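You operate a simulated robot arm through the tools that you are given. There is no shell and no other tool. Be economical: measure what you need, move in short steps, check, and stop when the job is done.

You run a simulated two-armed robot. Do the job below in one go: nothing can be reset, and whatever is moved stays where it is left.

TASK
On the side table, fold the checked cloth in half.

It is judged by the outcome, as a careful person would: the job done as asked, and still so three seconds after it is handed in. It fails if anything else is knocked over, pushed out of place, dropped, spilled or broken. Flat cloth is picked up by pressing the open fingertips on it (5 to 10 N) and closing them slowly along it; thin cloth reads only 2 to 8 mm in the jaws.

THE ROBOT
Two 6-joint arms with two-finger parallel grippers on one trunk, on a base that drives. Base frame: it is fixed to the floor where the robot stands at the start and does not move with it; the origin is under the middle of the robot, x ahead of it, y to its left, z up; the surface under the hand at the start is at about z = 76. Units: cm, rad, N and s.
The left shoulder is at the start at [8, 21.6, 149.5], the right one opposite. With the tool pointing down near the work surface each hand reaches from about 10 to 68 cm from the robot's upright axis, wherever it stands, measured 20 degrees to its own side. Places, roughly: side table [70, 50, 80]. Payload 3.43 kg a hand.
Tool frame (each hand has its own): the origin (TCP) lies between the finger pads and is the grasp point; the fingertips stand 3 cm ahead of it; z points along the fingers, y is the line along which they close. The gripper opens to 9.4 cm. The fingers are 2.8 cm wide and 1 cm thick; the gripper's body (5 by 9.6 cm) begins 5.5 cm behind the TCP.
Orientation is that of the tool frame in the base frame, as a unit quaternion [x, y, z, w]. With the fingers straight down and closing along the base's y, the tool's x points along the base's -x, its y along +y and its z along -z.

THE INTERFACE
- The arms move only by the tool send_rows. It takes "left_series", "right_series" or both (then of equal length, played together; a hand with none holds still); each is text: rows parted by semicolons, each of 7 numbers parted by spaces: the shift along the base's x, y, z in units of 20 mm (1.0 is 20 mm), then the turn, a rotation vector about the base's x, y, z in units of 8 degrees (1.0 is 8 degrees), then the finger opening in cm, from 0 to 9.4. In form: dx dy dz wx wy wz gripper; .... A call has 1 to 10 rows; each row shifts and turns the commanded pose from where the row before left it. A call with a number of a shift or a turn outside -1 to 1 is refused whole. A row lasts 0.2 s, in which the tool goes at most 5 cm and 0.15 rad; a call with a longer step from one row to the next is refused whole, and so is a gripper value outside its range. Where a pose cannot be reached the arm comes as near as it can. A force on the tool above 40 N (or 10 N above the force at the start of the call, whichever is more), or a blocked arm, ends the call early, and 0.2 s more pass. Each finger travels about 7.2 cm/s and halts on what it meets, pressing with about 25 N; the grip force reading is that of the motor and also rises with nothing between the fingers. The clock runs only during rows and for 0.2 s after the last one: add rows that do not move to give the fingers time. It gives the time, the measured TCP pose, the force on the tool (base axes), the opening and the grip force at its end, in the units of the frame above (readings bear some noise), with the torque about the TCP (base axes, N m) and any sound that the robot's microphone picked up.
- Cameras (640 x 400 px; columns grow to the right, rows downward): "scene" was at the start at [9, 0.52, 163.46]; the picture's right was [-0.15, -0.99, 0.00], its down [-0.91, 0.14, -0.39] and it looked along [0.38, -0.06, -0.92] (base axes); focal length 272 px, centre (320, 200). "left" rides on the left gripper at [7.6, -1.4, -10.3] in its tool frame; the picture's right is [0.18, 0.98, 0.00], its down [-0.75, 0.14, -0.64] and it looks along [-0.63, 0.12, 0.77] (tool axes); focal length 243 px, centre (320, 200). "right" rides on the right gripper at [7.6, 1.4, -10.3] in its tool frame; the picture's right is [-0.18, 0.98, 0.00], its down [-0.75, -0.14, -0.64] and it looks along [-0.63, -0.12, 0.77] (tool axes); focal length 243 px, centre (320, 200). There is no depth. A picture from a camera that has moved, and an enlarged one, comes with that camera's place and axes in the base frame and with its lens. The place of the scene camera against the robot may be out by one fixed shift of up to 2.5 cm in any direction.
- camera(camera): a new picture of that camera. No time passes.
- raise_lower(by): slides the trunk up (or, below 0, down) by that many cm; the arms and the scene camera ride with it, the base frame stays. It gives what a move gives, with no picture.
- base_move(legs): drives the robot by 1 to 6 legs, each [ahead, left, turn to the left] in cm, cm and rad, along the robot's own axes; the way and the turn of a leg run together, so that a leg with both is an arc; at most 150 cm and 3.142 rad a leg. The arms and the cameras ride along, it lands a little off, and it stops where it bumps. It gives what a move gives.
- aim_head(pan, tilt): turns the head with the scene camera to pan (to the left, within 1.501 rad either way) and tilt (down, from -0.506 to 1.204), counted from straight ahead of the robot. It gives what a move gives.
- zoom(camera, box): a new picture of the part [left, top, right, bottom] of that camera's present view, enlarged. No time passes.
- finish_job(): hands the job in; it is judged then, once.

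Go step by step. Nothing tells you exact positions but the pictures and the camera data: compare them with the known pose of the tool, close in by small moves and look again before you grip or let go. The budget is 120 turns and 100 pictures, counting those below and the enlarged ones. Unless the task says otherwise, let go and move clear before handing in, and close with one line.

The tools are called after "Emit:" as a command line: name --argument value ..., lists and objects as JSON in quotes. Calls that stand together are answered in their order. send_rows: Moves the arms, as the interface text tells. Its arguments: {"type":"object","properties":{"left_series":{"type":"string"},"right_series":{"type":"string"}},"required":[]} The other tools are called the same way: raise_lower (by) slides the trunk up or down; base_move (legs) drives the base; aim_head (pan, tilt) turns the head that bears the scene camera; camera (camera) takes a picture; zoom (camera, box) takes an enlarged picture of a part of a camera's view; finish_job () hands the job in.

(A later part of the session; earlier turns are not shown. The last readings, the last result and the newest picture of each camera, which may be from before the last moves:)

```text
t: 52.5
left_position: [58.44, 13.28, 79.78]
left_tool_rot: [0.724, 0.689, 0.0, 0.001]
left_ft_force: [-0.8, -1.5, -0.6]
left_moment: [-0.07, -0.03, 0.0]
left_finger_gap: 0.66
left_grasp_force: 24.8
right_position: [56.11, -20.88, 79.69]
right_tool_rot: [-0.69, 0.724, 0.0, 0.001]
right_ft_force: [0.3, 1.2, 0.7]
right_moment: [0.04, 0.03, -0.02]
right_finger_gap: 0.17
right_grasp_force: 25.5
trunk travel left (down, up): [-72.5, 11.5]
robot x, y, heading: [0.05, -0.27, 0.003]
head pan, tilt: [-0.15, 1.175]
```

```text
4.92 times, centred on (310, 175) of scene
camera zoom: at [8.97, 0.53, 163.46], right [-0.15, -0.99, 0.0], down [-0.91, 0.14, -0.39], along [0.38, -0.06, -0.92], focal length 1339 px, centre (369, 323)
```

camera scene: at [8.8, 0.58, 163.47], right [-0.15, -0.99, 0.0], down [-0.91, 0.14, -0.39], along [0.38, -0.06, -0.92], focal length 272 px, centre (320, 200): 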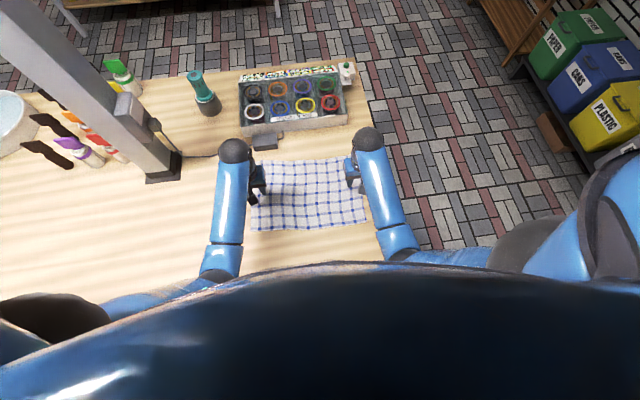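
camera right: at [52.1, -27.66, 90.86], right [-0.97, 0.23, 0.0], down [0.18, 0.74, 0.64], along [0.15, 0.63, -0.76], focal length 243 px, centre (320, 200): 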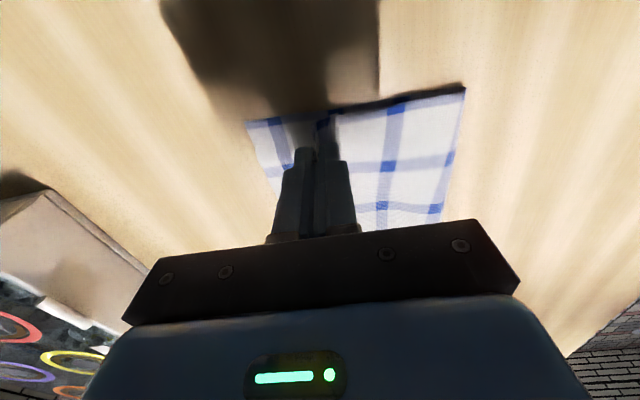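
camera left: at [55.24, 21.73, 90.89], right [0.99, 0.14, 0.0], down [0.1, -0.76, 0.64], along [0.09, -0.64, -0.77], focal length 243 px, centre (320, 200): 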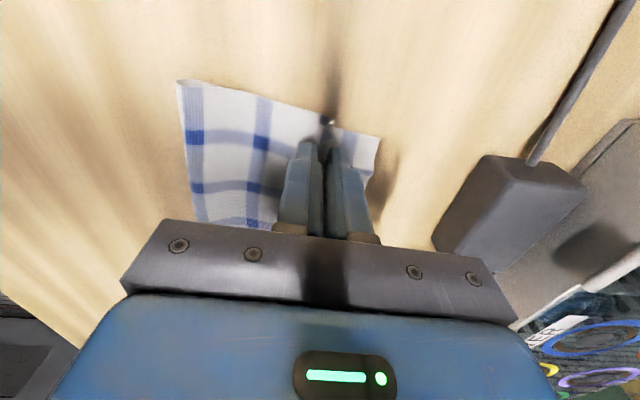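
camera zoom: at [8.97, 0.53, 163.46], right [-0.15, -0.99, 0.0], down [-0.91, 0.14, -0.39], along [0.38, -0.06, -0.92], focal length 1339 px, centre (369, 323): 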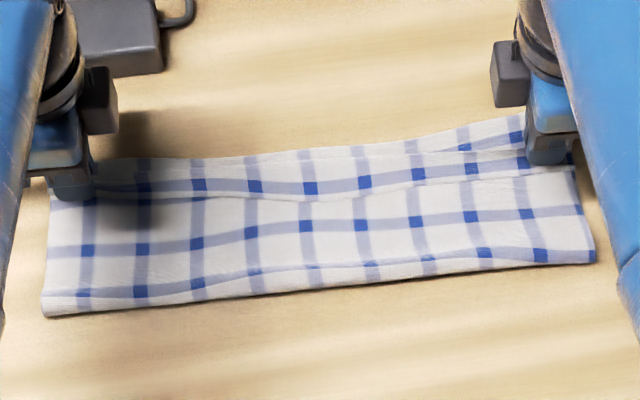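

Side edges and crease align well; only the hem strip is turned back at my fingers. I release while moving forward, so the rear finger draws the hem out toward the far edge, then lift.

Emit:
send_rows --left_series ".25 0 0 0 0 0 1;.25 0 0 0 0 0 2;.4 0 0 0 0 0 2.4;.4 0 0 0 0 0 2.4;.3 0 .1 0 0 0 2.4;.2 0 .4 0 0 0 2.4;0 0 .8 0 0 0 2.4;0 0 .8 0 0 0 2.4;0 0 .8 0 0 0 2.4;0 0 .8 0 0 0 2.4" --right_series ".25 0 0 0 0 0 1;.25 0 0 0 0 0 2;.4 0 0 0 0 0 2.4;.4 0 0 0 0 0 2.4;.3 0 .1 0 0 0 2.4;.2 0 .4 0 0 0 2.4;0 0 .8 0 0 0 2.4;0 0 .8 0 0 0 2.4;0 0 .8 0 0 0 2.4;0 0 .8 0 0 0 2.4"

Emit:
camera --camera "right"

Emit:
camera --camera "left"

Emit:
zoom --camera "scene" --box '[245, 140, 375, 210]'

```text
t: 54.7
left_position: [61.92, 13.25, 87.32]
left_tool_rot: [0.724, 0.69, -0.001, 0.0]
left_ft_force: [-0.2, 0.3, -0.6]
left_moment: [-0.01, 0.01, -0.02]
left_finger_gap: 2.36
left_grasp_force: 0.1
right_position: [59.56, -20.79, 87.21]
right_tool_rot: [-0.689, 0.724, 0.0, 0.001]
right_ft_force: [0.0, 0.9, 0.0]
right_moment: [0.02, -0.01, 0.01]
right_finger_gap: 2.4
right_grasp_force: 0.0
trunk travel left (down, up): [-72.5, 11.5]
robot x, y, heading: [-0.02, -0.38, 0.001]
head pan, tilt: [-0.15, 1.175]
```

```text
32 pictures are left
camera right: at [57.75, -28.41, 97.44], right [-0.97, 0.23, 0.0], down [0.18, 0.74, 0.64], along [0.15, 0.63, -0.77], focal length 243 px, centre (320, 200)
```

right: 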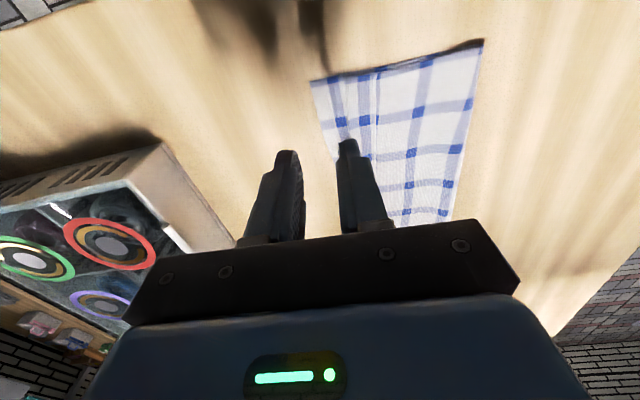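

```text
31 pictures are left
camera left: at [60.94, 20.86, 97.48], right [0.99, 0.14, 0.0], down [0.1, -0.76, 0.64], along [0.09, -0.64, -0.77], focal length 243 px, centre (320, 200)
```

left: 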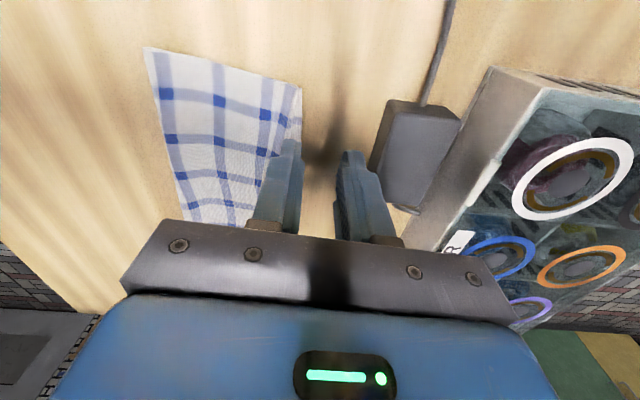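

```text
4.92 times, centred on (310, 175) of scene
camera zoom: at [8.95, 0.53, 163.46], right [-0.15, -0.99, 0.0], down [-0.91, 0.14, -0.39], along [0.38, -0.06, -0.92], focal length 1339 px, centre (369, 323)
```

zoom: 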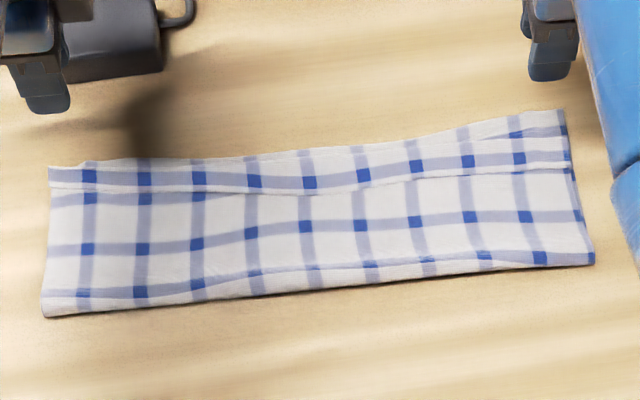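

Released, and the fold aligns well with a crease at the near side. A line ~2 cm from the far edge may be the hem turned back; I move the hands back up for a closer look.

Emit:
zoom --camera "left" --box '[130, 30, 320, 230]'

Emit:
zoom --camera "scene" --box '[250, 155, 310, 210]'

Emit:
zoom --camera "right" --box '[300, 30, 490, 230]'

```text
2.00 times, centred on (225, 130) of left
camera zoom: at [60.94, 20.86, 97.48], right [0.99, 0.14, 0.0], down [0.1, -0.76, 0.64], along [0.09, -0.64, -0.77], focal length 485 px, centre (510, 340)
```

zoom: 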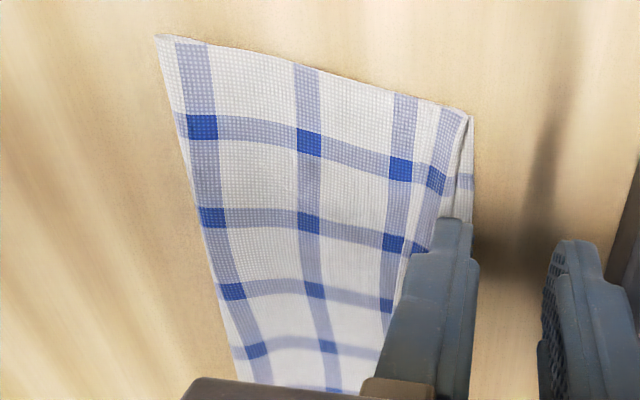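

```text
7.27 times, centred on (280, 182) of scene
camera zoom: at [8.95, 0.53, 163.46], right [-0.15, -0.99, 0.0], down [-0.91, 0.14, -0.39], along [0.38, -0.06, -0.92], focal length 1979 px, centre (611, 327)
```

zoom: 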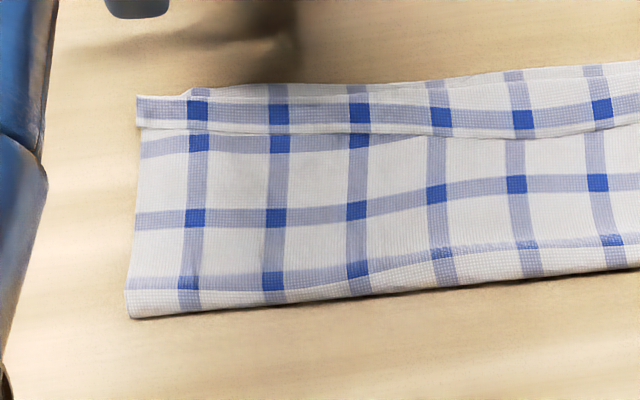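

```text
2.00 times, centred on (395, 130) of right
camera zoom: at [57.75, -28.41, 97.44], right [-0.97, 0.23, 0.0], down [0.18, 0.74, 0.64], along [0.15, 0.63, -0.77], focal length 485 px, centre (170, 340)
```

zoom: 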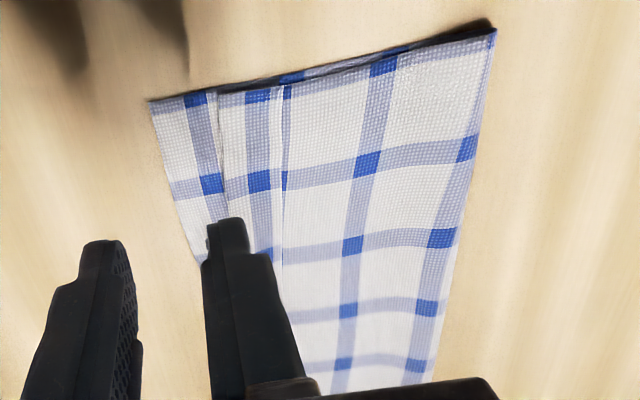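

The hem is indeed turned back by 2–2.5 cm. I'll unroll it: closed fingertips pressed lightly on the turned-back strip and drawn forward.

Emit:
send_rows --left_series "-.24 0 -.73 0 0 0 0;-.24 0 -.73 0 0 0 0;-.24 0 -.73 0 0 0 0;-.24 0 -.73 0 0 0 0;-.24 0 -.73 0 0 0 0;0 0 -.15 0 0 0 0;0 0 -.1 0 0 0 0;0 0 0 0 0 0 0" --right_series "-.376 0 -.72 0 0 0 0;-.376 0 -.72 0 0 0 0;-.376 0 -.72 0 0 0 0;-.376 0 -.72 0 0 0 0;-.376 0 -.72 0 0 0 0;0 0 -.15 0 0 0 0;0 0 -.1 0 0 0 0;0 0 0 0 0 0 0"

Emit:
zoom --camera "right" --box '[200, 30, 440, 180]'

Emit:
zoom --camera "left" --box '[200, 30, 440, 180]'

```text
t: 56.5
left_position: [59.5, 13.3, 79.24]
left_tool_rot: [0.724, 0.69, -0.001, 0.001]
left_ft_force: [-0.5, -1.2, 4.3]
left_moment: [-0.01, 0.04, 0.06]
left_finger_gap: 0.0
left_grasp_force: 25.0
right_position: [55.92, -20.85, 79.38]
right_tool_rot: [-0.69, 0.724, 0.0, 0.001]
right_ft_force: [0.2, -0.4, 0.8]
right_moment: [0.02, -0.03, 0.0]
right_finger_gap: 0.0
right_grasp_force: 25.3
trunk travel left (down, up): [-72.5, 11.5]
robot x, y, heading: [0.11, -0.21, -0.001]
head pan, tilt: [-0.15, 1.175]
```

```text
2.67 times, centred on (320, 105) of right
camera zoom: at [54.01, -28.47, 89.62], right [-0.97, 0.23, 0.0], down [0.18, 0.74, 0.64], along [0.15, 0.63, -0.76], focal length 647 px, centre (320, 453)
```

zoom: 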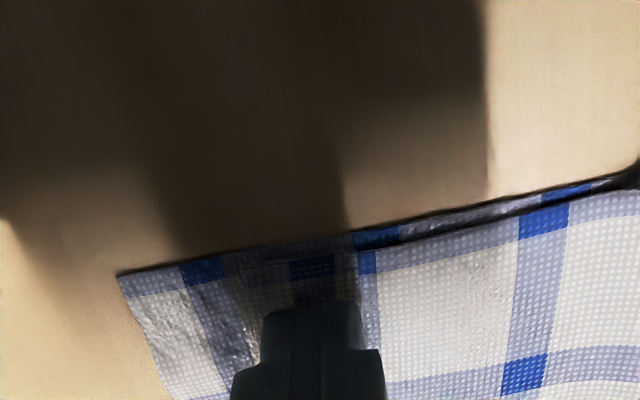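

```text
2.67 times, centred on (320, 105) of left
camera zoom: at [58.49, 20.89, 89.42], right [0.99, 0.14, 0.0], down [0.1, -0.76, 0.64], along [0.09, -0.64, -0.77], focal length 647 px, centre (320, 453)
```

zoom: 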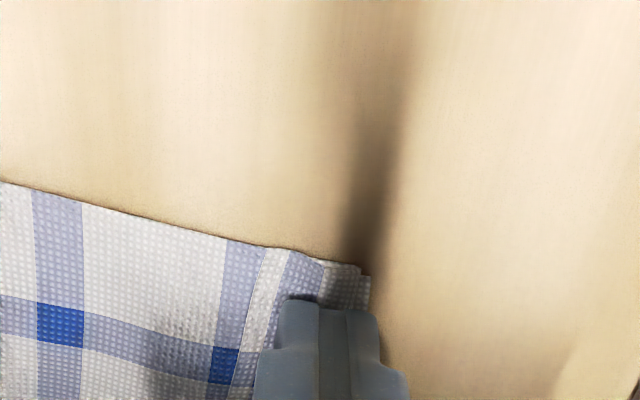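

Fingertips are on the strips with light contact. Dragging forward slowly about 4 cm.

Emit:
send_rows --left_series "-.1 0 0 0 0 0 0;.25 0 0 0 0 0 0;.25 0 0 0 0 0 0;.25 0 0 0 0 0 0;.25 0 0 0 0 0 0;.25 0 0 0 0 0 0;.25 0 0 0 0 0 0;.25 0 0 0 0 0 0;.25 0 0 0 0 0 0" --right_series "0 0 -.08 0 0 0 0;.25 0 0 0 0 0 0;.25 0 0 0 0 0 0;.25 0 0 0 0 0 0;.25 0 0 0 0 0 0;.25 0 0 0 0 0 0;.25 0 0 0 0 0 0;.25 0 0 0 0 0 0;.25 0 0 0 0 0 0"

Emit:
zoom --camera "right" --box '[200, 30, 520, 230]'

Emit:
zoom --camera "left" --box '[120, 30, 440, 230]'

Emit:
zoom --camera "scene" --box '[245, 140, 375, 210]'

```text
t: 58.5
left_position: [63.11, 13.15, 79.78]
left_tool_rot: [0.724, 0.69, -0.001, 0.001]
left_ft_force: [0.1, 0.3, 0.7]
left_moment: [0.0, 0.02, 0.02]
left_finger_gap: 0.01
left_grasp_force: 24.9
left hand out of reach, approached as far as the arm can: row 9
right_position: [59.88, -20.96, 79.31]
right_tool_rot: [-0.69, 0.724, 0.001, 0.002]
right_ft_force: [-1.8, -0.9, 7.5]
right_moment: [-0.07, 0.05, -0.03]
right_finger_gap: 0.04
right_grasp_force: 25.4
trunk travel left (down, up): [-72.5, 11.5]
robot x, y, heading: [-0.16, -0.01, -0.003]
head pan, tilt: [-0.15, 1.175]
```

```text
2.00 times, centred on (360, 130) of right
camera zoom: at [57.87, -28.5, 89.53], right [-0.97, 0.23, 0.0], down [0.18, 0.74, 0.64], along [0.15, 0.63, -0.77], focal length 485 px, centre (240, 340)
```

zoom: 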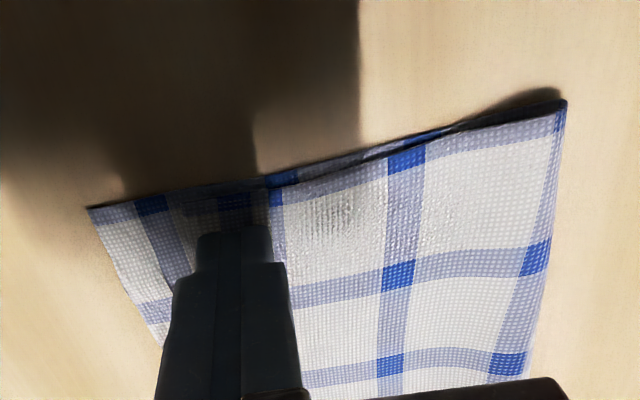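

```text
2.00 times, centred on (280, 130) of left
camera zoom: at [62.14, 20.9, 89.8], right [0.99, 0.14, 0.0], down [0.1, -0.76, 0.64], along [0.09, -0.64, -0.77], focal length 485 px, centre (400, 340)
```

zoom: 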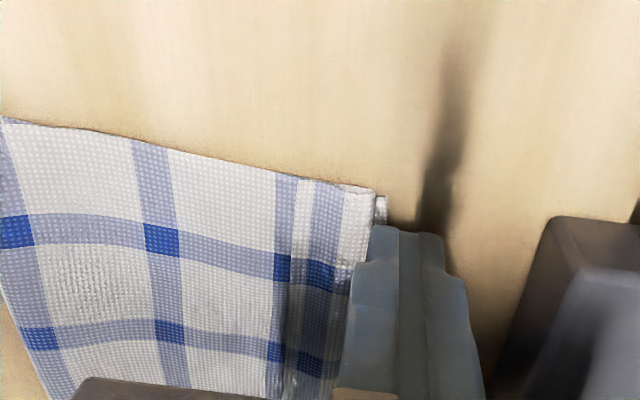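

```text
4.92 times, centred on (310, 175) of scene
camera zoom: at [8.9, 0.54, 163.46], right [-0.15, -0.99, 0.0], down [-0.91, 0.14, -0.39], along [0.38, -0.06, -0.92], focal length 1339 px, centre (369, 323)
```

zoom: 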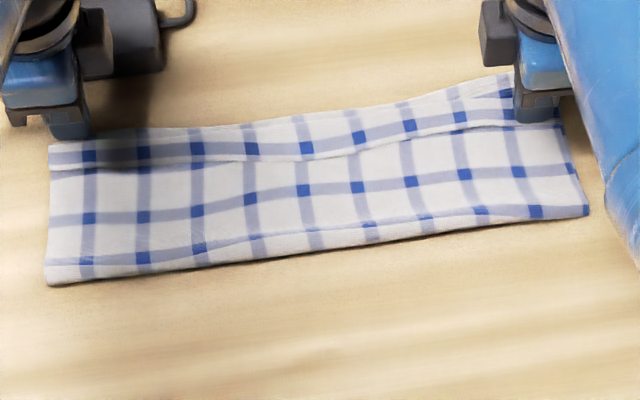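

The whole stack slid forward together instead of unrolling, so dragging doesn't flip the hem. First I slide the stack back into easy reach by pressing on its middle.

Emit:
send_rows --left_series "0 0 1 0 0 0 0;-.9 0 0 0 0 0 0;-.9 -.2 0 0 0 0 0;-.9 -.2 0 0 0 0 0;-.9 0 0 0 0 0 0;0 0 -.6 0 0 0 0;0 0 -.4 0 0 0 0;0 0 -.1 0 0 0 0;0 0 -.05 0 0 0 0;0 0 0 0 0 0 0" --right_series "0 0 1 0 0 0 0;-.7 0 0 0 0 0 0;-.7 0 0 0 0 0 0;-.6 .1 0 0 0 0 0;-.6 .1 0 0 0 0 0;0 0 -.6 0 0 0 0;0 0 -.4 0 0 0 0;0 0 -.05 0 0 0 0;0 0 -.03 0 0 0 0;0 0 0 0 0 0 0"

```text
t: 60.7
left_position: [55.81, 12.47, 79.33]
left_tool_rot: [0.724, 0.69, -0.001, 0.001]
left_ft_force: [-0.3, 1.2, -0.4]
left_moment: [-0.03, 0.0, -0.01]
left_finger_gap: 0.0
left_grasp_force: 25.2
right_position: [54.77, -20.5, 79.31]
right_tool_rot: [-0.689, 0.725, -0.001, 0.002]
right_ft_force: [-0.7, -2.2, 10.5]
right_moment: [-0.12, 0.04, 0.04]
right_finger_gap: 0.0
right_grasp_force: 25.0
trunk travel left (down, up): [-72.5, 11.5]
robot x, y, heading: [0.1, 0.01, -0.005]
head pan, tilt: [-0.15, 1.175]
```

Emit:
send_rows --left_series "0 0 -.07 0 0 0 0;0 0 -.03 0 0 0 0;-.3 0 0 0 0 0 0;-.35 0 0 0 0 0 0;-.35 0 0 0 0 0 0;-.35 0 0 0 0 0 0;-.35 0 0 0 0 0 0;-.35 0 0 0 0 0 0;-.35 0 0 0 0 0 0;0 0 0 0 0 0 0" --right_series "0 0 .02 0 0 0 0;0 0 0 0 0 0 0;-.3 0 0 0 0 0 0;-.35 0 0 0 0 0 0;-.35 0 0 0 0 0 0;-.35 0 0 0 0 0 0;-.35 0 0 0 0 0 0;-.35 0 0 0 0 0 0;-.35 0 0 0 0 0 0;0 0 0 0 0 0 0"

Emit:
zoom --camera "scene" --box '[240, 140, 380, 230]'

```text
t: 62.9
left_position: [51.03, 12.43, 79.27]
left_tool_rot: [0.724, 0.69, 0.0, 0.0]
left_ft_force: [2.4, 0.1, 8.0]
left_moment: [0.03, -0.05, 0.0]
left_finger_gap: 0.01
left_grasp_force: 24.9
right_position: [49.7, -20.52, 79.32]
right_tool_rot: [-0.689, 0.724, 0.001, 0.001]
right_ft_force: [1.5, 0.3, 4.8]
right_moment: [-0.04, -0.02, -0.01]
right_finger_gap: 0.01
right_grasp_force: 25.1
trunk travel left (down, up): [-72.5, 11.5]
robot x, y, heading: [0.28, -0.03, 0.0]
head pan, tilt: [-0.15, 1.175]
```

```text
4.44 times, centred on (310, 185) of scene
camera zoom: at [8.85, 0.53, 163.46], right [-0.15, -0.99, 0.0], down [-0.91, 0.14, -0.39], along [0.38, -0.06, -0.92], focal length 1209 px, centre (364, 267)
```

zoom: 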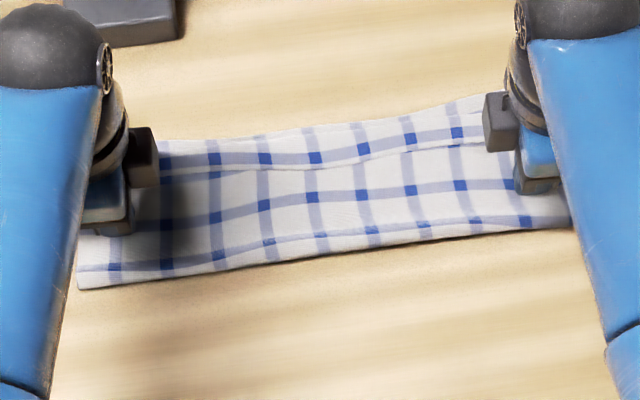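

The stack slid back neatly. I now hover over the turned-back hem strips and take a look before pinching just the strip.

Emit:
send_rows --left_series "0 0 1 0 0 0 0;.6 0 1 0 0 0 2;.6 0 .3 0 0 0 2;.6 0 0 0 0 0 2;.5 0 0 0 0 0 2;0 0 0 0 0 0 2" --right_series "0 0 1 0 0 0 0;.6 0 1 0 0 0 2;.6 0 .3 0 0 0 2;.6 0 0 0 0 0 2;.4 0 0 0 0 0 2;0 0 0 0 0 0 2"

Emit:
zoom --camera "right" --box '[200, 30, 440, 180]'

Emit:
zoom --camera "left" --box '[200, 30, 440, 180]'

```text
t: 64.3
left_position: [55.77, 12.44, 83.55]
left_tool_rot: [0.723, 0.69, -0.001, 0.0]
left_ft_force: [0.5, 0.4, -0.6]
left_moment: [0.0, -0.04, 0.04]
left_finger_gap: 1.99
left_grasp_force: 0.0
right_position: [54.48, -20.58, 83.82]
right_tool_rot: [-0.69, 0.724, 0.0, 0.001]
right_ft_force: [0.3, 0.7, 0.5]
right_moment: [0.01, 0.01, -0.03]
right_finger_gap: 1.99
right_grasp_force: 0.0
trunk travel left (down, up): [-72.5, 11.5]
robot x, y, heading: [-0.27, 0.19, 0.001]
head pan, tilt: [-0.15, 1.175]
```

```text
2.67 times, centred on (320, 105) of right
camera zoom: at [52.61, -28.26, 94.06], right [-0.97, 0.23, 0.0], down [0.18, 0.74, 0.64], along [0.15, 0.63, -0.77], focal length 647 px, centre (320, 453)
```

zoom: 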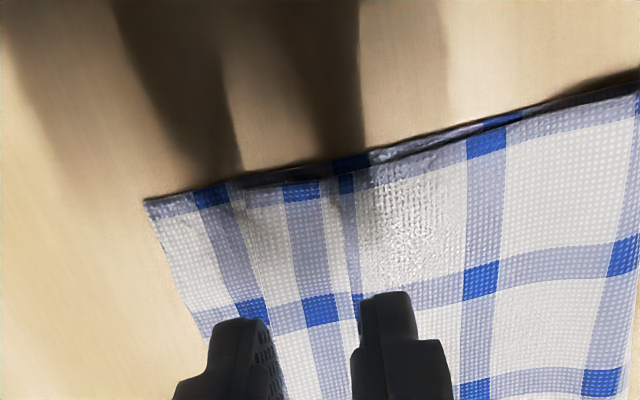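

```text
2.67 times, centred on (320, 105) of left
camera zoom: at [54.86, 20.01, 93.6], right [0.99, 0.14, 0.0], down [0.1, -0.76, 0.64], along [0.09, -0.64, -0.77], focal length 647 px, centre (320, 453)
```

zoom: 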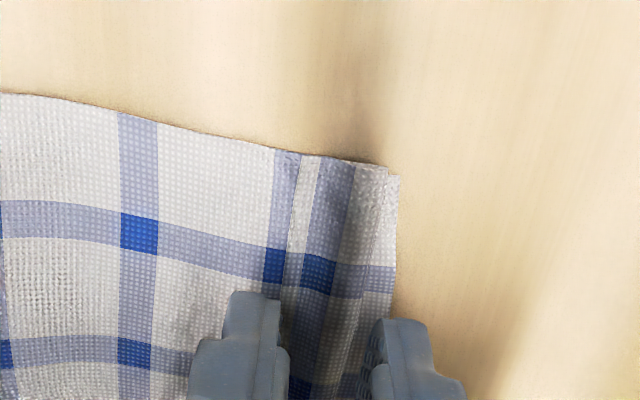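

Strips measured: left hem 55.1 to fold 57.3, right hem 53.2 to fold 55.9. I lower with the rear finger just behind the hem and the front finger on the strip.

Emit:
send_rows --left_series "0 0 -.7 0 0 0 1.6;0 0 -.7 0 0 0 1.6;0 0 -.6 0 0 0 1.6;0 0 -.06 0 0 0 1.6;0 0 -.04 0 0 0 1.6;0 0 0 0 0 0 1.6" --right_series "-.28 0 -.7 0 0 0 1.6;0 0 -.7 0 0 0 1.6;0 0 -.7 0 0 0 1.6;0 0 -.06 0 0 0 1.6;0 0 -.04 0 0 0 1.6;0 0 0 0 0 0 1.6"

```text
t: 65.7
left_position: [55.76, 12.36, 79.32]
left_tool_rot: [0.724, 0.69, 0.0, 0.001]
left_ft_force: [-0.7, 1.0, 0.4]
left_moment: [-0.02, -0.03, 0.0]
left_finger_gap: 1.57
left_grasp_force: 0.1
right_position: [53.69, -20.41, 79.44]
right_tool_rot: [-0.689, 0.724, 0.0, 0.001]
right_ft_force: [0.2, 0.3, 0.3]
right_moment: [0.01, 0.0, 0.0]
right_finger_gap: 1.62
right_grasp_force: 0.0
trunk travel left (down, up): [-72.5, 11.5]
robot x, y, heading: [-0.02, 0.04, 0.001]
head pan, tilt: [-0.15, 1.175]
```

Emit:
send_rows --left_series "0 0 -.04 0 0 0 1.6;0 0 0 0 0 0 1.6" --right_series "0 0 -.07 0 0 0 1.6;0 0 0 0 0 0 1.6"

```text
t: 66.3
left_position: [55.81, 12.41, 79.41]
left_tool_rot: [0.724, 0.689, 0.0, 0.002]
left_ft_force: [-0.4, 0.0, -0.1]
left_moment: [-0.01, 0.0, 0.0]
left_finger_gap: 1.58
left_grasp_force: 0.1
right_position: [53.73, -20.37, 79.29]
right_tool_rot: [-0.69, 0.724, 0.0, 0.001]
right_ft_force: [0.7, -1.4, 2.5]
right_moment: [-0.03, -0.05, 0.0]
right_finger_gap: 1.63
right_grasp_force: 0.2
trunk travel left (down, up): [-72.5, 11.5]
robot x, y, heading: [0.35, 0.22, -0.003]
head pan, tilt: [-0.15, 1.175]
```

Emit:
send_rows --left_series "0 0 -.05 0 0 0 1.6;0 0 0 0 0 0 1.6" --right_series "0 0 -.02 0 0 0 1.6;0 0 0 0 0 0 1.6"

```text
t: 66.9
left_position: [55.72, 12.34, 79.28]
left_tool_rot: [0.724, 0.69, 0.0, 0.0]
left_ft_force: [0.8, -0.1, 1.2]
left_moment: [0.04, -0.02, -0.03]
left_finger_gap: 1.58
left_grasp_force: 0.0
right_position: [53.75, -20.57, 79.24]
right_tool_rot: [-0.69, 0.724, 0.0, 0.002]
right_ft_force: [0.3, -0.3, 5.7]
right_moment: [-0.1, -0.08, -0.01]
right_finger_gap: 1.6
right_grasp_force: 0.0
trunk travel left (down, up): [-72.5, 11.5]
robot x, y, heading: [-0.12, 0.02, 0.002]
head pan, tilt: [-0.15, 1.175]
```

Contact is light (1 N left, 6 N right). I add a hair on the left and close slowly, then lift about 1.2 cm to see what is pinched.

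Emit:
send_rows --left_series "0 0 -.03 0 0 0 1.6;0 0 0 0 0 0 1.3;0 0 0 0 0 0 1.0;0 0 0 0 0 0 .7;0 0 0 0 0 0 .4;0 0 0 0 0 0 0;0 0 0 0 0 0 0;0 0 .3 0 0 0 0;0 0 .3 0 0 0 0;0 0 0 0 0 0 0" --right_series "0 0 0 0 0 0 1.6;0 0 0 0 0 0 1.3;0 0 0 0 0 0 1.0;0 0 0 0 0 0 .7;0 0 0 0 0 0 .4;0 0 0 0 0 0 0;0 0 0 0 0 0 0;0 0 .3 0 0 0 0;0 0 .3 0 0 0 0;0 0 0 0 0 0 0"

Emit:
zoom --camera "right" --box '[200, 30, 440, 180]'

Emit:
zoom --camera "left" --box '[200, 30, 440, 180]'

```text
t: 69.1
left_position: [55.74, 12.39, 80.53]
left_tool_rot: [0.724, 0.69, 0.0, 0.001]
left_ft_force: [-0.4, -0.7, -0.4]
left_moment: [0.03, 0.02, 0.01]
left_finger_gap: 0.11
left_grasp_force: 25.0
right_position: [53.61, -20.32, 80.42]
right_tool_rot: [-0.689, 0.724, 0.0, 0.001]
right_ft_force: [0.2, 0.0, 0.0]
right_moment: [0.0, -0.02, -0.04]
right_finger_gap: 0.03
right_grasp_force: 25.1
trunk travel left (down, up): [-72.5, 11.5]
robot x, y, heading: [-0.37, 0.02, -0.003]
head pan, tilt: [-0.15, 1.175]
```

```text
2.67 times, centred on (320, 105) of right
camera zoom: at [51.78, -28.02, 90.62], right [-0.97, 0.23, 0.0], down [0.18, 0.74, 0.64], along [0.15, 0.63, -0.77], focal length 647 px, centre (320, 453)
```

zoom: 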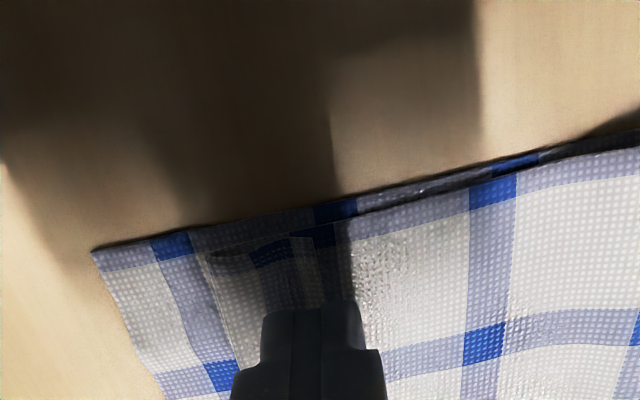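

```text
2.67 times, centred on (320, 105) of left
camera zoom: at [54.72, 20.06, 90.56], right [0.99, 0.14, 0.0], down [0.1, -0.76, 0.64], along [0.09, -0.64, -0.77], focal length 647 px, centre (320, 453)
```

zoom: 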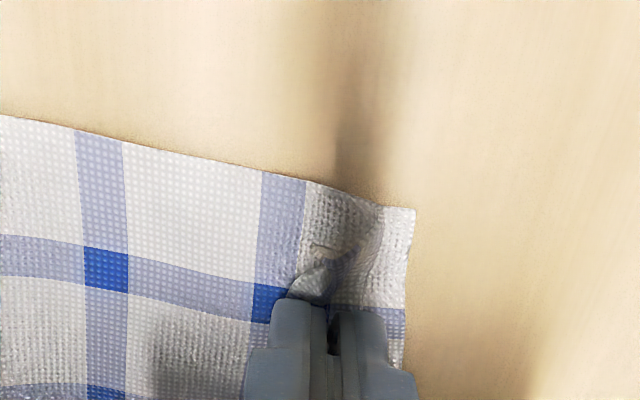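

Left hand caught just the hem; right caught nothing. I carry the left hem forward over its fold and release, while the right rises and reopens.

Emit:
send_rows --left_series ".4 0 .4 0 0 0 0;.5 0 .3 0 0 0 0;.5 0 0 0 0 0 0;.5 0 -.3 0 0 0 0;.3 0 -.4 0 0 0 0;0 0 -.2 0 0 0 0;0 0 0 0 0 0 0;0 0 0 0 0 0 1;0 0 .2 0 0 0 2;0 0 .8 0 0 0 2" --right_series "0 0 .8 0 0 0 0;0 0 .8 0 0 0 2;0 0 0 0 0 0 2;0 0 0 0 0 0 2;0 0 0 0 0 0 2;0 0 0 0 0 0 2;0 0 0 0 0 0 2;0 0 0 0 0 0 2;0 0 0 0 0 0 2;0 0 0 0 0 0 2"

Emit:
zoom --camera "right" --box '[200, 30, 440, 180]'

Emit:
zoom --camera "scene" --box '[240, 140, 380, 230]'

```text
t: 71.3
left_position: [60.0, 12.45, 82.1]
left_tool_rot: [0.724, 0.69, -0.001, 0.001]
left_ft_force: [0.4, -0.4, 0.0]
left_moment: [-0.01, 0.0, 0.01]
left_finger_gap: 2.01
left_grasp_force: 0.1
right_position: [53.52, -20.4, 83.62]
right_tool_rot: [-0.69, 0.724, 0.0, 0.002]
right_ft_force: [0.3, -0.4, 0.2]
right_moment: [0.01, -0.01, 0.0]
right_finger_gap: 2.0
right_grasp_force: 0.2
trunk travel left (down, up): [-72.5, 11.5]
robot x, y, heading: [-0.22, -0.07, 0.0]
head pan, tilt: [-0.15, 1.175]
```

```text
2.67 times, centred on (320, 105) of right
camera zoom: at [51.68, -28.07, 93.83], right [-0.97, 0.23, 0.0], down [0.18, 0.74, 0.64], along [0.15, 0.63, -0.76], focal length 647 px, centre (320, 453)
```

zoom: 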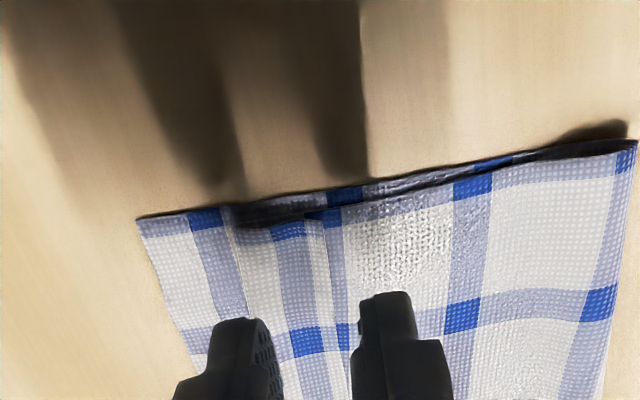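

```text
4.44 times, centred on (310, 185) of scene
camera zoom: at [8.96, 0.52, 163.46], right [-0.15, -0.99, 0.0], down [-0.91, 0.14, -0.39], along [0.38, -0.06, -0.92], focal length 1209 px, centre (364, 267)
```

zoom: 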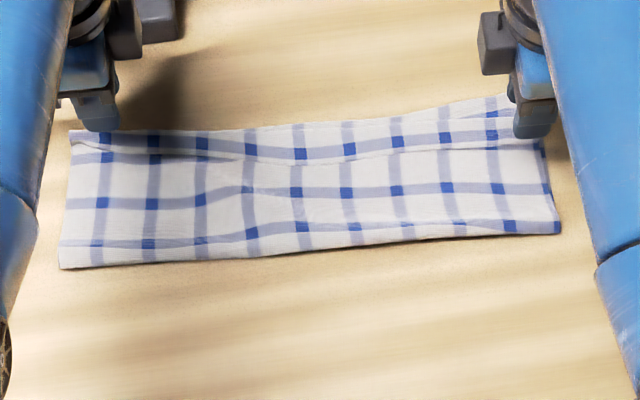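

Checking the left side closely while the right hand goes down for another, firmer pinch.

Emit:
send_rows --right_series ".05 0 -.7 0 0 0 2.2;0 0 -.7 0 0 0 2.2;0 0 -.7 0 0 0 2.2;0 0 -.1 0 0 0 2.2;0 0 -.05 0 0 0 2.2;0 0 0 0 0 0 2.2" --left_series "0 0 .5 0 0 0 2;0 0 .5 0 0 0 2;-.5 0 .5 0 0 0 2;-.5 0 .2 0 0 0 2;0 0 0 0 0 0 2;0 0 0 0 0 0 2"

Emit:
zoom --camera "left" --box '[160, 30, 440, 205]'

```text
t: 72.7
left_position: [57.98, 12.38, 85.56]
left_tool_rot: [0.724, 0.69, -0.001, 0.001]
left_ft_force: [-0.5, -1.2, -0.9]
left_moment: [0.0, -0.01, -0.03]
left_finger_gap: 2.0
left_grasp_force: 0.0
right_position: [53.7, -20.54, 79.34]
right_tool_rot: [-0.69, 0.724, -0.001, 0.002]
right_ft_force: [0.1, 0.2, 10.1]
right_moment: [-0.05, -0.13, -0.02]
right_finger_gap: 2.22
right_grasp_force: 0.0
trunk travel left (down, up): [-72.5, 11.5]
robot x, y, heading: [0.11, 0.0, -0.003]
head pan, tilt: [-0.15, 1.175]
```

```text
2.29 times, centred on (300, 118) of left
camera zoom: at [56.97, 20.07, 95.62], right [0.99, 0.14, 0.0], down [0.1, -0.76, 0.64], along [0.09, -0.64, -0.77], focal length 555 px, centre (366, 389)
```

zoom: 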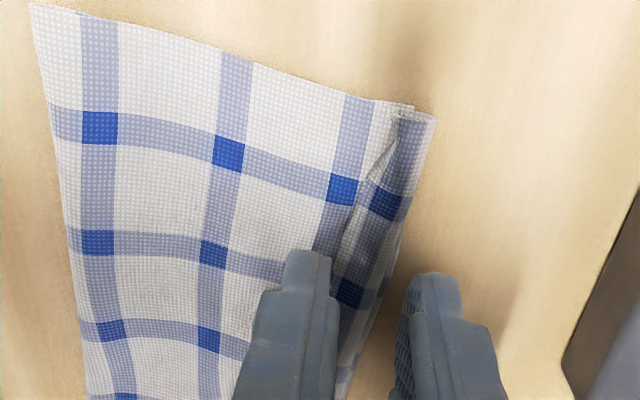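

The left hem is partly unrolled. Now closing the right pinch.

Emit:
send_rows --right_series "0 0 0 0 0 0 2.0;0 0 0 0 0 0 1.7;0 0 0 0 0 0 1.4;0 0 0 0 0 0 1.1;0 0 0 0 0 0 .8;0 0 0 0 0 0 .5;0 0 0 0 0 0 .2;0 0 0 0 0 0 0;0 0 .3 0 0 0 0;0 0 .3 0 0 0 0"

Emit:
zoom --camera "right" --box '[200, 30, 440, 180]'

```text
t: 74.9
left_position: [58.13, 12.45, 85.5]
left_tool_rot: [0.724, 0.69, 0.0, 0.001]
left_ft_force: [-0.2, 0.4, 0.2]
left_moment: [0.02, 0.0, 0.01]
left_finger_gap: 2.0
left_grasp_force: 0.1
right_position: [53.61, -20.57, 80.31]
right_tool_rot: [-0.69, 0.724, 0.0, 0.0]
right_ft_force: [-0.1, 0.7, 0.3]
right_moment: [0.01, -0.01, 0.02]
right_finger_gap: 0.19
right_grasp_force: 24.7
trunk travel left (down, up): [-72.5, 11.5]
robot x, y, heading: [0.01, -0.53, 0.001]
head pan, tilt: [-0.15, 1.175]
```

```text
2.67 times, centred on (320, 105) of right
camera zoom: at [51.79, -28.17, 90.51], right [-0.97, 0.23, 0.0], down [0.18, 0.74, 0.64], along [0.15, 0.63, -0.77], focal length 647 px, centre (320, 453)
```

zoom: 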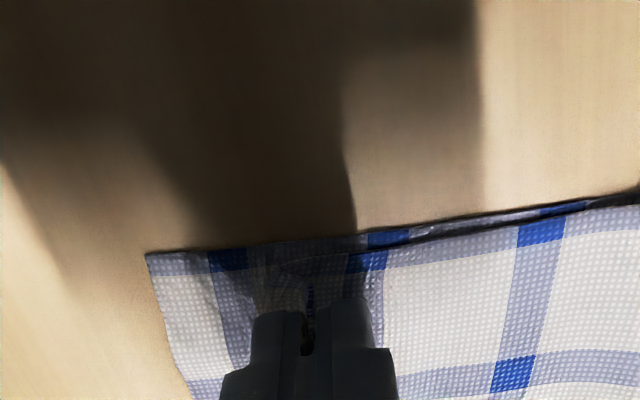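

Right now holds 1.9 mm. I carry it up and forward over the fold, then look before letting go.

Emit:
send_rows --right_series ".2 0 .5 0 0 0 0;.4 0 .5 0 0 0 0;.5 0 .2 0 0 0 0;.5 0 0 0 0 0 0;.5 0 -.3 0 0 0 0;0 0 0 0 0 0 0"

Emit:
zoom --camera "right" --box '[200, 30, 520, 230]'

Emit:
zoom --camera "scene" --box '[240, 140, 380, 230]'

```text
t: 76.3
left_position: [58.21, 12.29, 85.41]
left_tool_rot: [0.724, 0.689, -0.001, 0.001]
left_ft_force: [-0.4, 1.1, -0.9]
left_moment: [0.0, -0.02, -0.01]
left_finger_gap: 2.01
left_grasp_force: 0.1
right_position: [58.09, -20.64, 82.01]
right_tool_rot: [-0.689, 0.724, 0.0, 0.002]
right_ft_force: [0.0, 0.1, 0.4]
right_moment: [-0.02, 0.01, 0.0]
right_finger_gap: 0.17
right_grasp_force: 25.1
trunk travel left (down, up): [-72.5, 11.5]
robot x, y, heading: [0.19, -0.16, -0.003]
head pan, tilt: [-0.15, 1.175]
```

```text
2.00 times, centred on (360, 130) of right
camera zoom: at [56.2, -28.26, 92.3], right [-0.97, 0.23, 0.0], down [0.18, 0.74, 0.64], along [0.15, 0.63, -0.77], focal length 485 px, centre (240, 340)
```

zoom: 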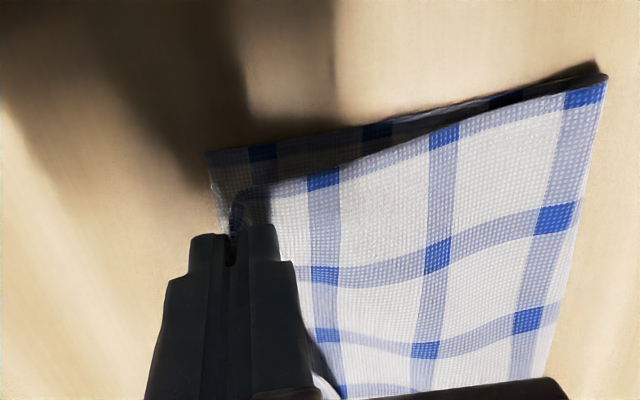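

```text
4.44 times, centred on (310, 185) of scene
camera zoom: at [8.99, 0.52, 163.46], right [-0.15, -0.99, 0.0], down [-0.91, 0.14, -0.39], along [0.38, -0.06, -0.92], focal length 1209 px, centre (364, 267)
```

zoom: 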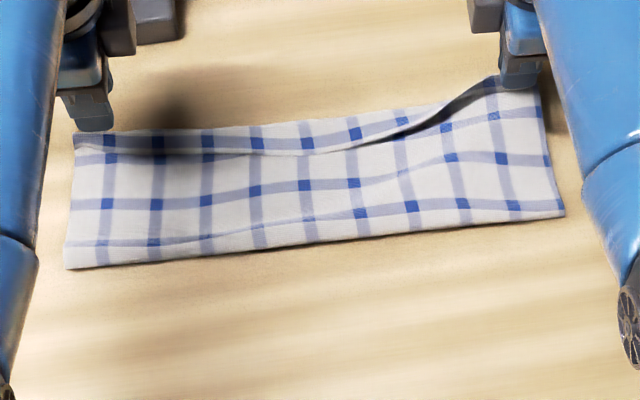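

The right hem flipped cleanly to the far edge. I lower and release it.

Emit:
send_rows --right_series ".1 -.1 -.4 0 0 0 0;.1 -.1 -.4 0 0 0 0;0 0 -.3 0 0 0 0;0 0 0 0 0 0 .8;0 0 0 0 0 0 1.6;0 0 .1 0 0 0 2;0 0 .8 0 0 0 2;0 0 .8 0 0 0 2;0 0 .8 0 0 0 2" --left_series "-.4 0 0 0 0 0 2;-.4 0 0 0 0 0 2;-.2 0 0 0 0 0 2;0 0 0 0 0 0 2;0 0 0 0 0 0 2;0 0 0 0 0 0 2;0 0 0 0 0 0 2;0 0 0 0 0 0 2;0 0 0 0 0 0 2"

Emit:
zoom --camera "left" --box '[200, 30, 440, 180]'

Emit:
zoom --camera "scene" --box '[240, 140, 380, 230]'

```text
t: 78.3
left_position: [56.13, 12.39, 85.52]
left_tool_rot: [0.725, 0.689, -0.001, 0.001]
left_ft_force: [-0.4, -0.6, -0.1]
left_moment: [0.02, 0.02, 0.0]
left_finger_gap: 2.0
left_grasp_force: 0.1
right_position: [58.62, -21.0, 84.8]
right_tool_rot: [-0.69, 0.724, 0.0, 0.001]
right_ft_force: [-0.5, 0.2, -0.1]
right_moment: [-0.02, -0.02, 0.01]
right_finger_gap: 2.03
right_grasp_force: 0.2
trunk travel left (down, up): [-72.5, 11.5]
robot x, y, heading: [0.21, 0.03, -0.001]
head pan, tilt: [-0.15, 1.175]
```

```text
2.67 times, centred on (320, 105) of left
camera zoom: at [55.05, 20.05, 95.59], right [0.99, 0.14, 0.0], down [0.1, -0.76, 0.64], along [0.09, -0.64, -0.77], focal length 647 px, centre (320, 453)
```

zoom: 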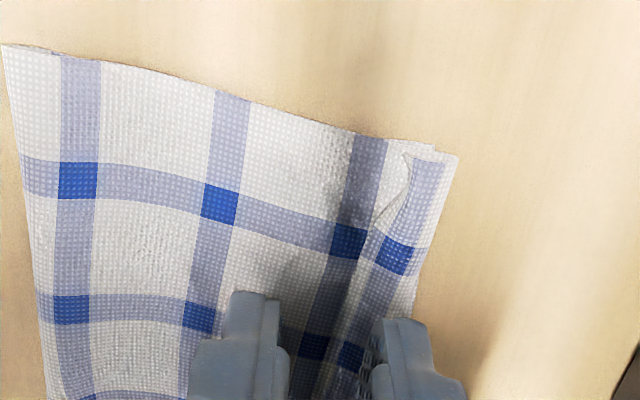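

```text
4.44 times, centred on (310, 185) of scene
camera zoom: at [9.0, 0.52, 163.46], right [-0.15, -0.99, 0.0], down [-0.91, 0.14, -0.39], along [0.38, -0.06, -0.92], focal length 1209 px, centre (364, 267)
```

zoom: 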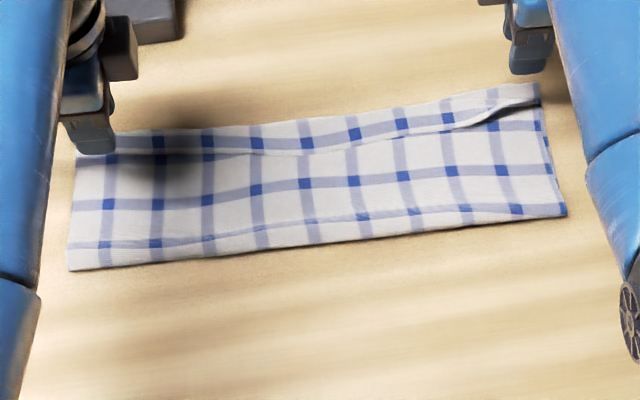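

Right is done. On the left the hem still lies turned back (hem 57.2, fold 59.2), so I pinch it again, rear finger just behind the hem.

Emit:
send_rows --left_series ".5 0 -.8 0 0 0 2.2;.45 0 -.8 0 0 0 2.2;0 0 -.8 0 0 0 2.2;0 0 -.6 0 0 0 2.2;0 0 -.12 0 0 0 2.2;0 0 -.08 0 0 0 2.2;0 0 0 0 0 0 2.2"

```text
t: 79.9
left_position: [58.0, 12.48, 79.04]
left_tool_rot: [0.725, 0.689, 0.0, 0.002]
left_ft_force: [1.6, 2.7, 14.5]
left_moment: [0.14, -0.09, 0.03]
left_finger_gap: 2.22
left_grasp_force: 0.0
right_position: [58.63, -21.13, 84.84]
right_tool_rot: [-0.689, 0.725, 0.001, 0.001]
right_ft_force: [0.1, -0.2, -0.5]
right_moment: [-0.01, -0.01, -0.01]
right_finger_gap: 2.0
right_grasp_force: 0.0
trunk travel left (down, up): [-72.5, 11.5]
robot x, y, heading: [-0.17, -0.06, 0.001]
head pan, tilt: [-0.15, 1.175]
```

Emit:
send_rows --left_series "0 0 .03 0 0 0 2.0;0 0 0 0 0 0 1.7;0 0 0 0 0 0 1.4;0 0 0 0 0 0 1.1;0 0 0 0 0 0 .8;0 0 0 0 0 0 .5;0 0 0 0 0 0 .2;0 0 0 0 0 0 0;.2 0 .5 0 0 0 0;.2 0 .5 0 0 0 0"

Emit:
zoom --camera "left" --box '[160, 30, 440, 205]'

```text
t: 82.1
left_position: [58.71, 12.3, 80.97]
left_tool_rot: [0.724, 0.689, -0.001, -0.001]
left_ft_force: [0.0, 0.0, -0.3]
left_moment: [-0.02, 0.0, 0.01]
left_finger_gap: 0.28
left_grasp_force: 25.2
right_position: [58.53, -20.93, 84.83]
right_tool_rot: [-0.69, 0.724, 0.0, 0.002]
right_ft_force: [0.1, -0.4, 0.3]
right_moment: [0.02, 0.01, -0.02]
right_finger_gap: 2.02
right_grasp_force: 0.1
trunk travel left (down, up): [-72.5, 11.5]
robot x, y, heading: [0.1, -0.01, -0.003]
head pan, tilt: [-0.15, 1.175]
```

```text
2.29 times, centred on (300, 118) of left
camera zoom: at [57.68, 20.06, 91.14], right [0.99, 0.14, 0.0], down [0.11, -0.76, 0.64], along [0.09, -0.64, -0.77], focal length 555 px, centre (366, 389)
```

zoom: 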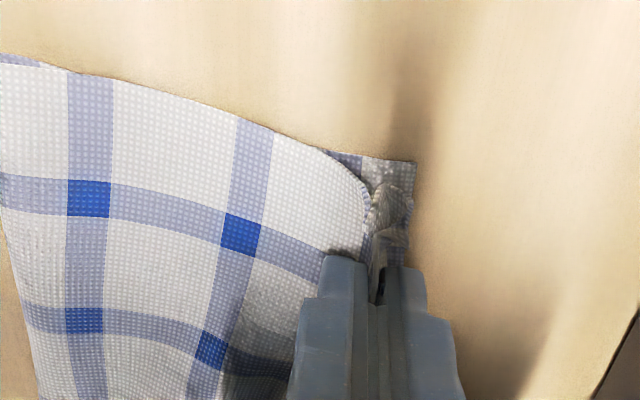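

The left hem is held (2.8 mm). I lift it back and up to re-lay the flap, then come forward and release from a bit higher while moving forward, so the hem falls ahead.

Emit:
send_rows --left_series "-.71 0 .625 0 0 0 0;-.71 0 .625 0 0 0 0;-.71 0 .625 0 0 0 0;-.71 0 .625 0 0 0 0;0 0 0 0 0 0 0;.625 0 -.625 0 0 0 0;.625 0 -.625 0 0 0 0;.8 0 -.6 0 0 0 0;.8 0 -.5 0 0 0 0;0 0 0 0 0 0 0"

Emit:
zoom --camera "left" --box '[120, 30, 440, 230]'

```text
t: 84.3
left_position: [58.89, 12.21, 81.4]
left_tool_rot: [0.724, 0.69, 0.0, 0.001]
left_ft_force: [0.1, -0.8, 0.1]
left_moment: [0.0, -0.02, 0.0]
left_finger_gap: 0.25
left_grasp_force: 25.2
right_position: [58.66, -21.05, 84.76]
right_tool_rot: [-0.69, 0.724, 0.001, 0.002]
right_ft_force: [-0.2, 0.3, -0.3]
right_moment: [-0.01, -0.02, 0.02]
right_finger_gap: 1.99
right_grasp_force: 0.1
trunk travel left (down, up): [-72.5, 11.5]
robot x, y, heading: [0.23, -0.18, 0.001]
head pan, tilt: [-0.15, 1.175]
```

```text
2.00 times, centred on (280, 130) of left
camera zoom: at [57.85, 19.9, 91.55], right [0.99, 0.14, 0.0], down [0.1, -0.76, 0.64], along [0.09, -0.64, -0.77], focal length 485 px, centre (400, 340)
```

zoom: 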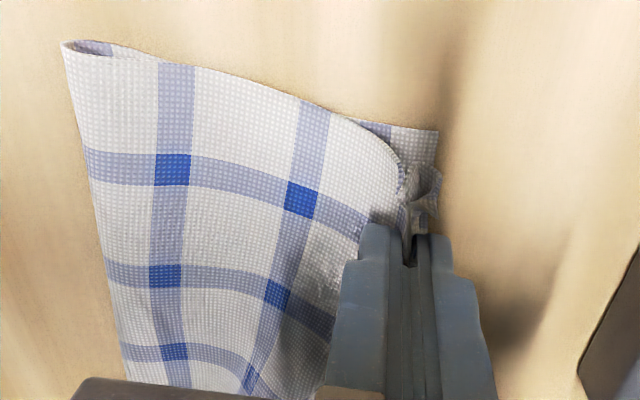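

The flap rises smoothly to the fingers. Releasing with a quick forward move.

Emit:
send_rows --left_series ".3 0 -.2 0 0 0 1.2;.5 0 0 0 0 0 2;.5 0 0 0 0 0 2;.3 0 .5 0 0 0 2;0 0 .8 0 0 0 2;0 0 .8 0 0 0 2;0 0 .5 0 0 0 2" --right_series "0 0 0 0 0 0 2;0 0 0 0 0 0 2;0 0 0 0 0 0 2;0 0 .5 0 0 0 2;0 0 0 0 0 0 2;0 0 0 0 0 0 2;0 0 0 0 0 0 2"

Emit:
zoom --camera "scene" --box '[245, 150, 375, 225]'

Emit:
zoom --camera "left" --box '[120, 10, 400, 185]'

```text
t: 85.9
left_position: [61.99, 12.18, 86.28]
left_tool_rot: [0.724, 0.69, -0.001, 0.0]
left_ft_force: [0.2, -0.3, -0.4]
left_moment: [0.0, -0.02, 0.0]
left_finger_gap: 2.02
left_grasp_force: 0.1
right_position: [58.52, -20.93, 85.81]
right_tool_rot: [-0.689, 0.724, 0.0, 0.002]
right_ft_force: [0.4, 0.4, -0.3]
right_moment: [-0.02, -0.01, 0.03]
right_finger_gap: 1.97
right_grasp_force: 0.1
trunk travel left (down, up): [-72.5, 11.5]
robot x, y, heading: [0.38, -0.07, 0.003]
head pan, tilt: [-0.15, 1.175]
```

```text
4.92 times, centred on (310, 188) of scene
camera zoom: at [9.02, 0.51, 163.45], right [-0.15, -0.99, 0.0], down [-0.91, 0.14, -0.39], along [0.38, -0.06, -0.92], focal length 1339 px, centre (369, 262)
```

zoom: 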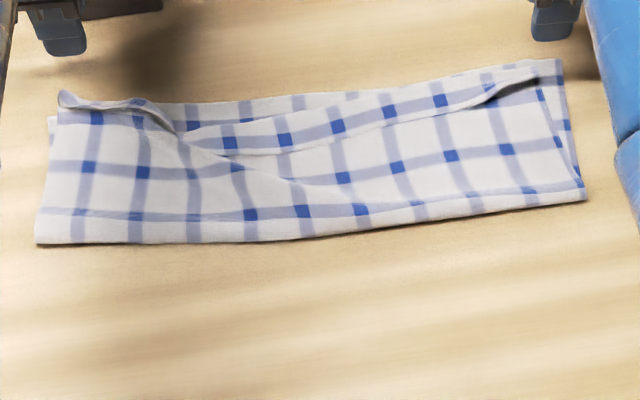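

```text
2.29 times, centred on (260, 98) of left
camera zoom: at [60.99, 19.93, 96.4], right [0.99, 0.14, 0.0], down [0.1, -0.76, 0.64], along [0.09, -0.64, -0.77], focal length 555 px, centre (457, 434)
```

zoom: 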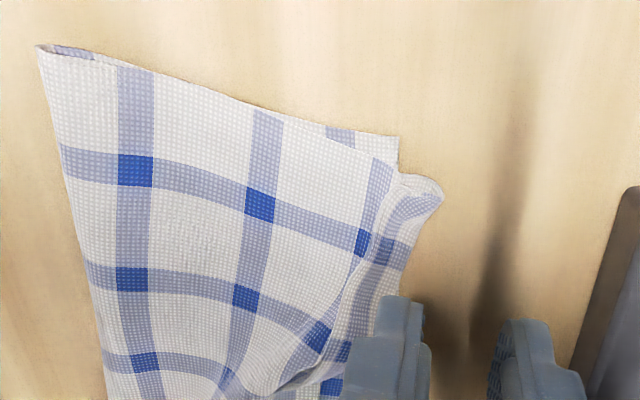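

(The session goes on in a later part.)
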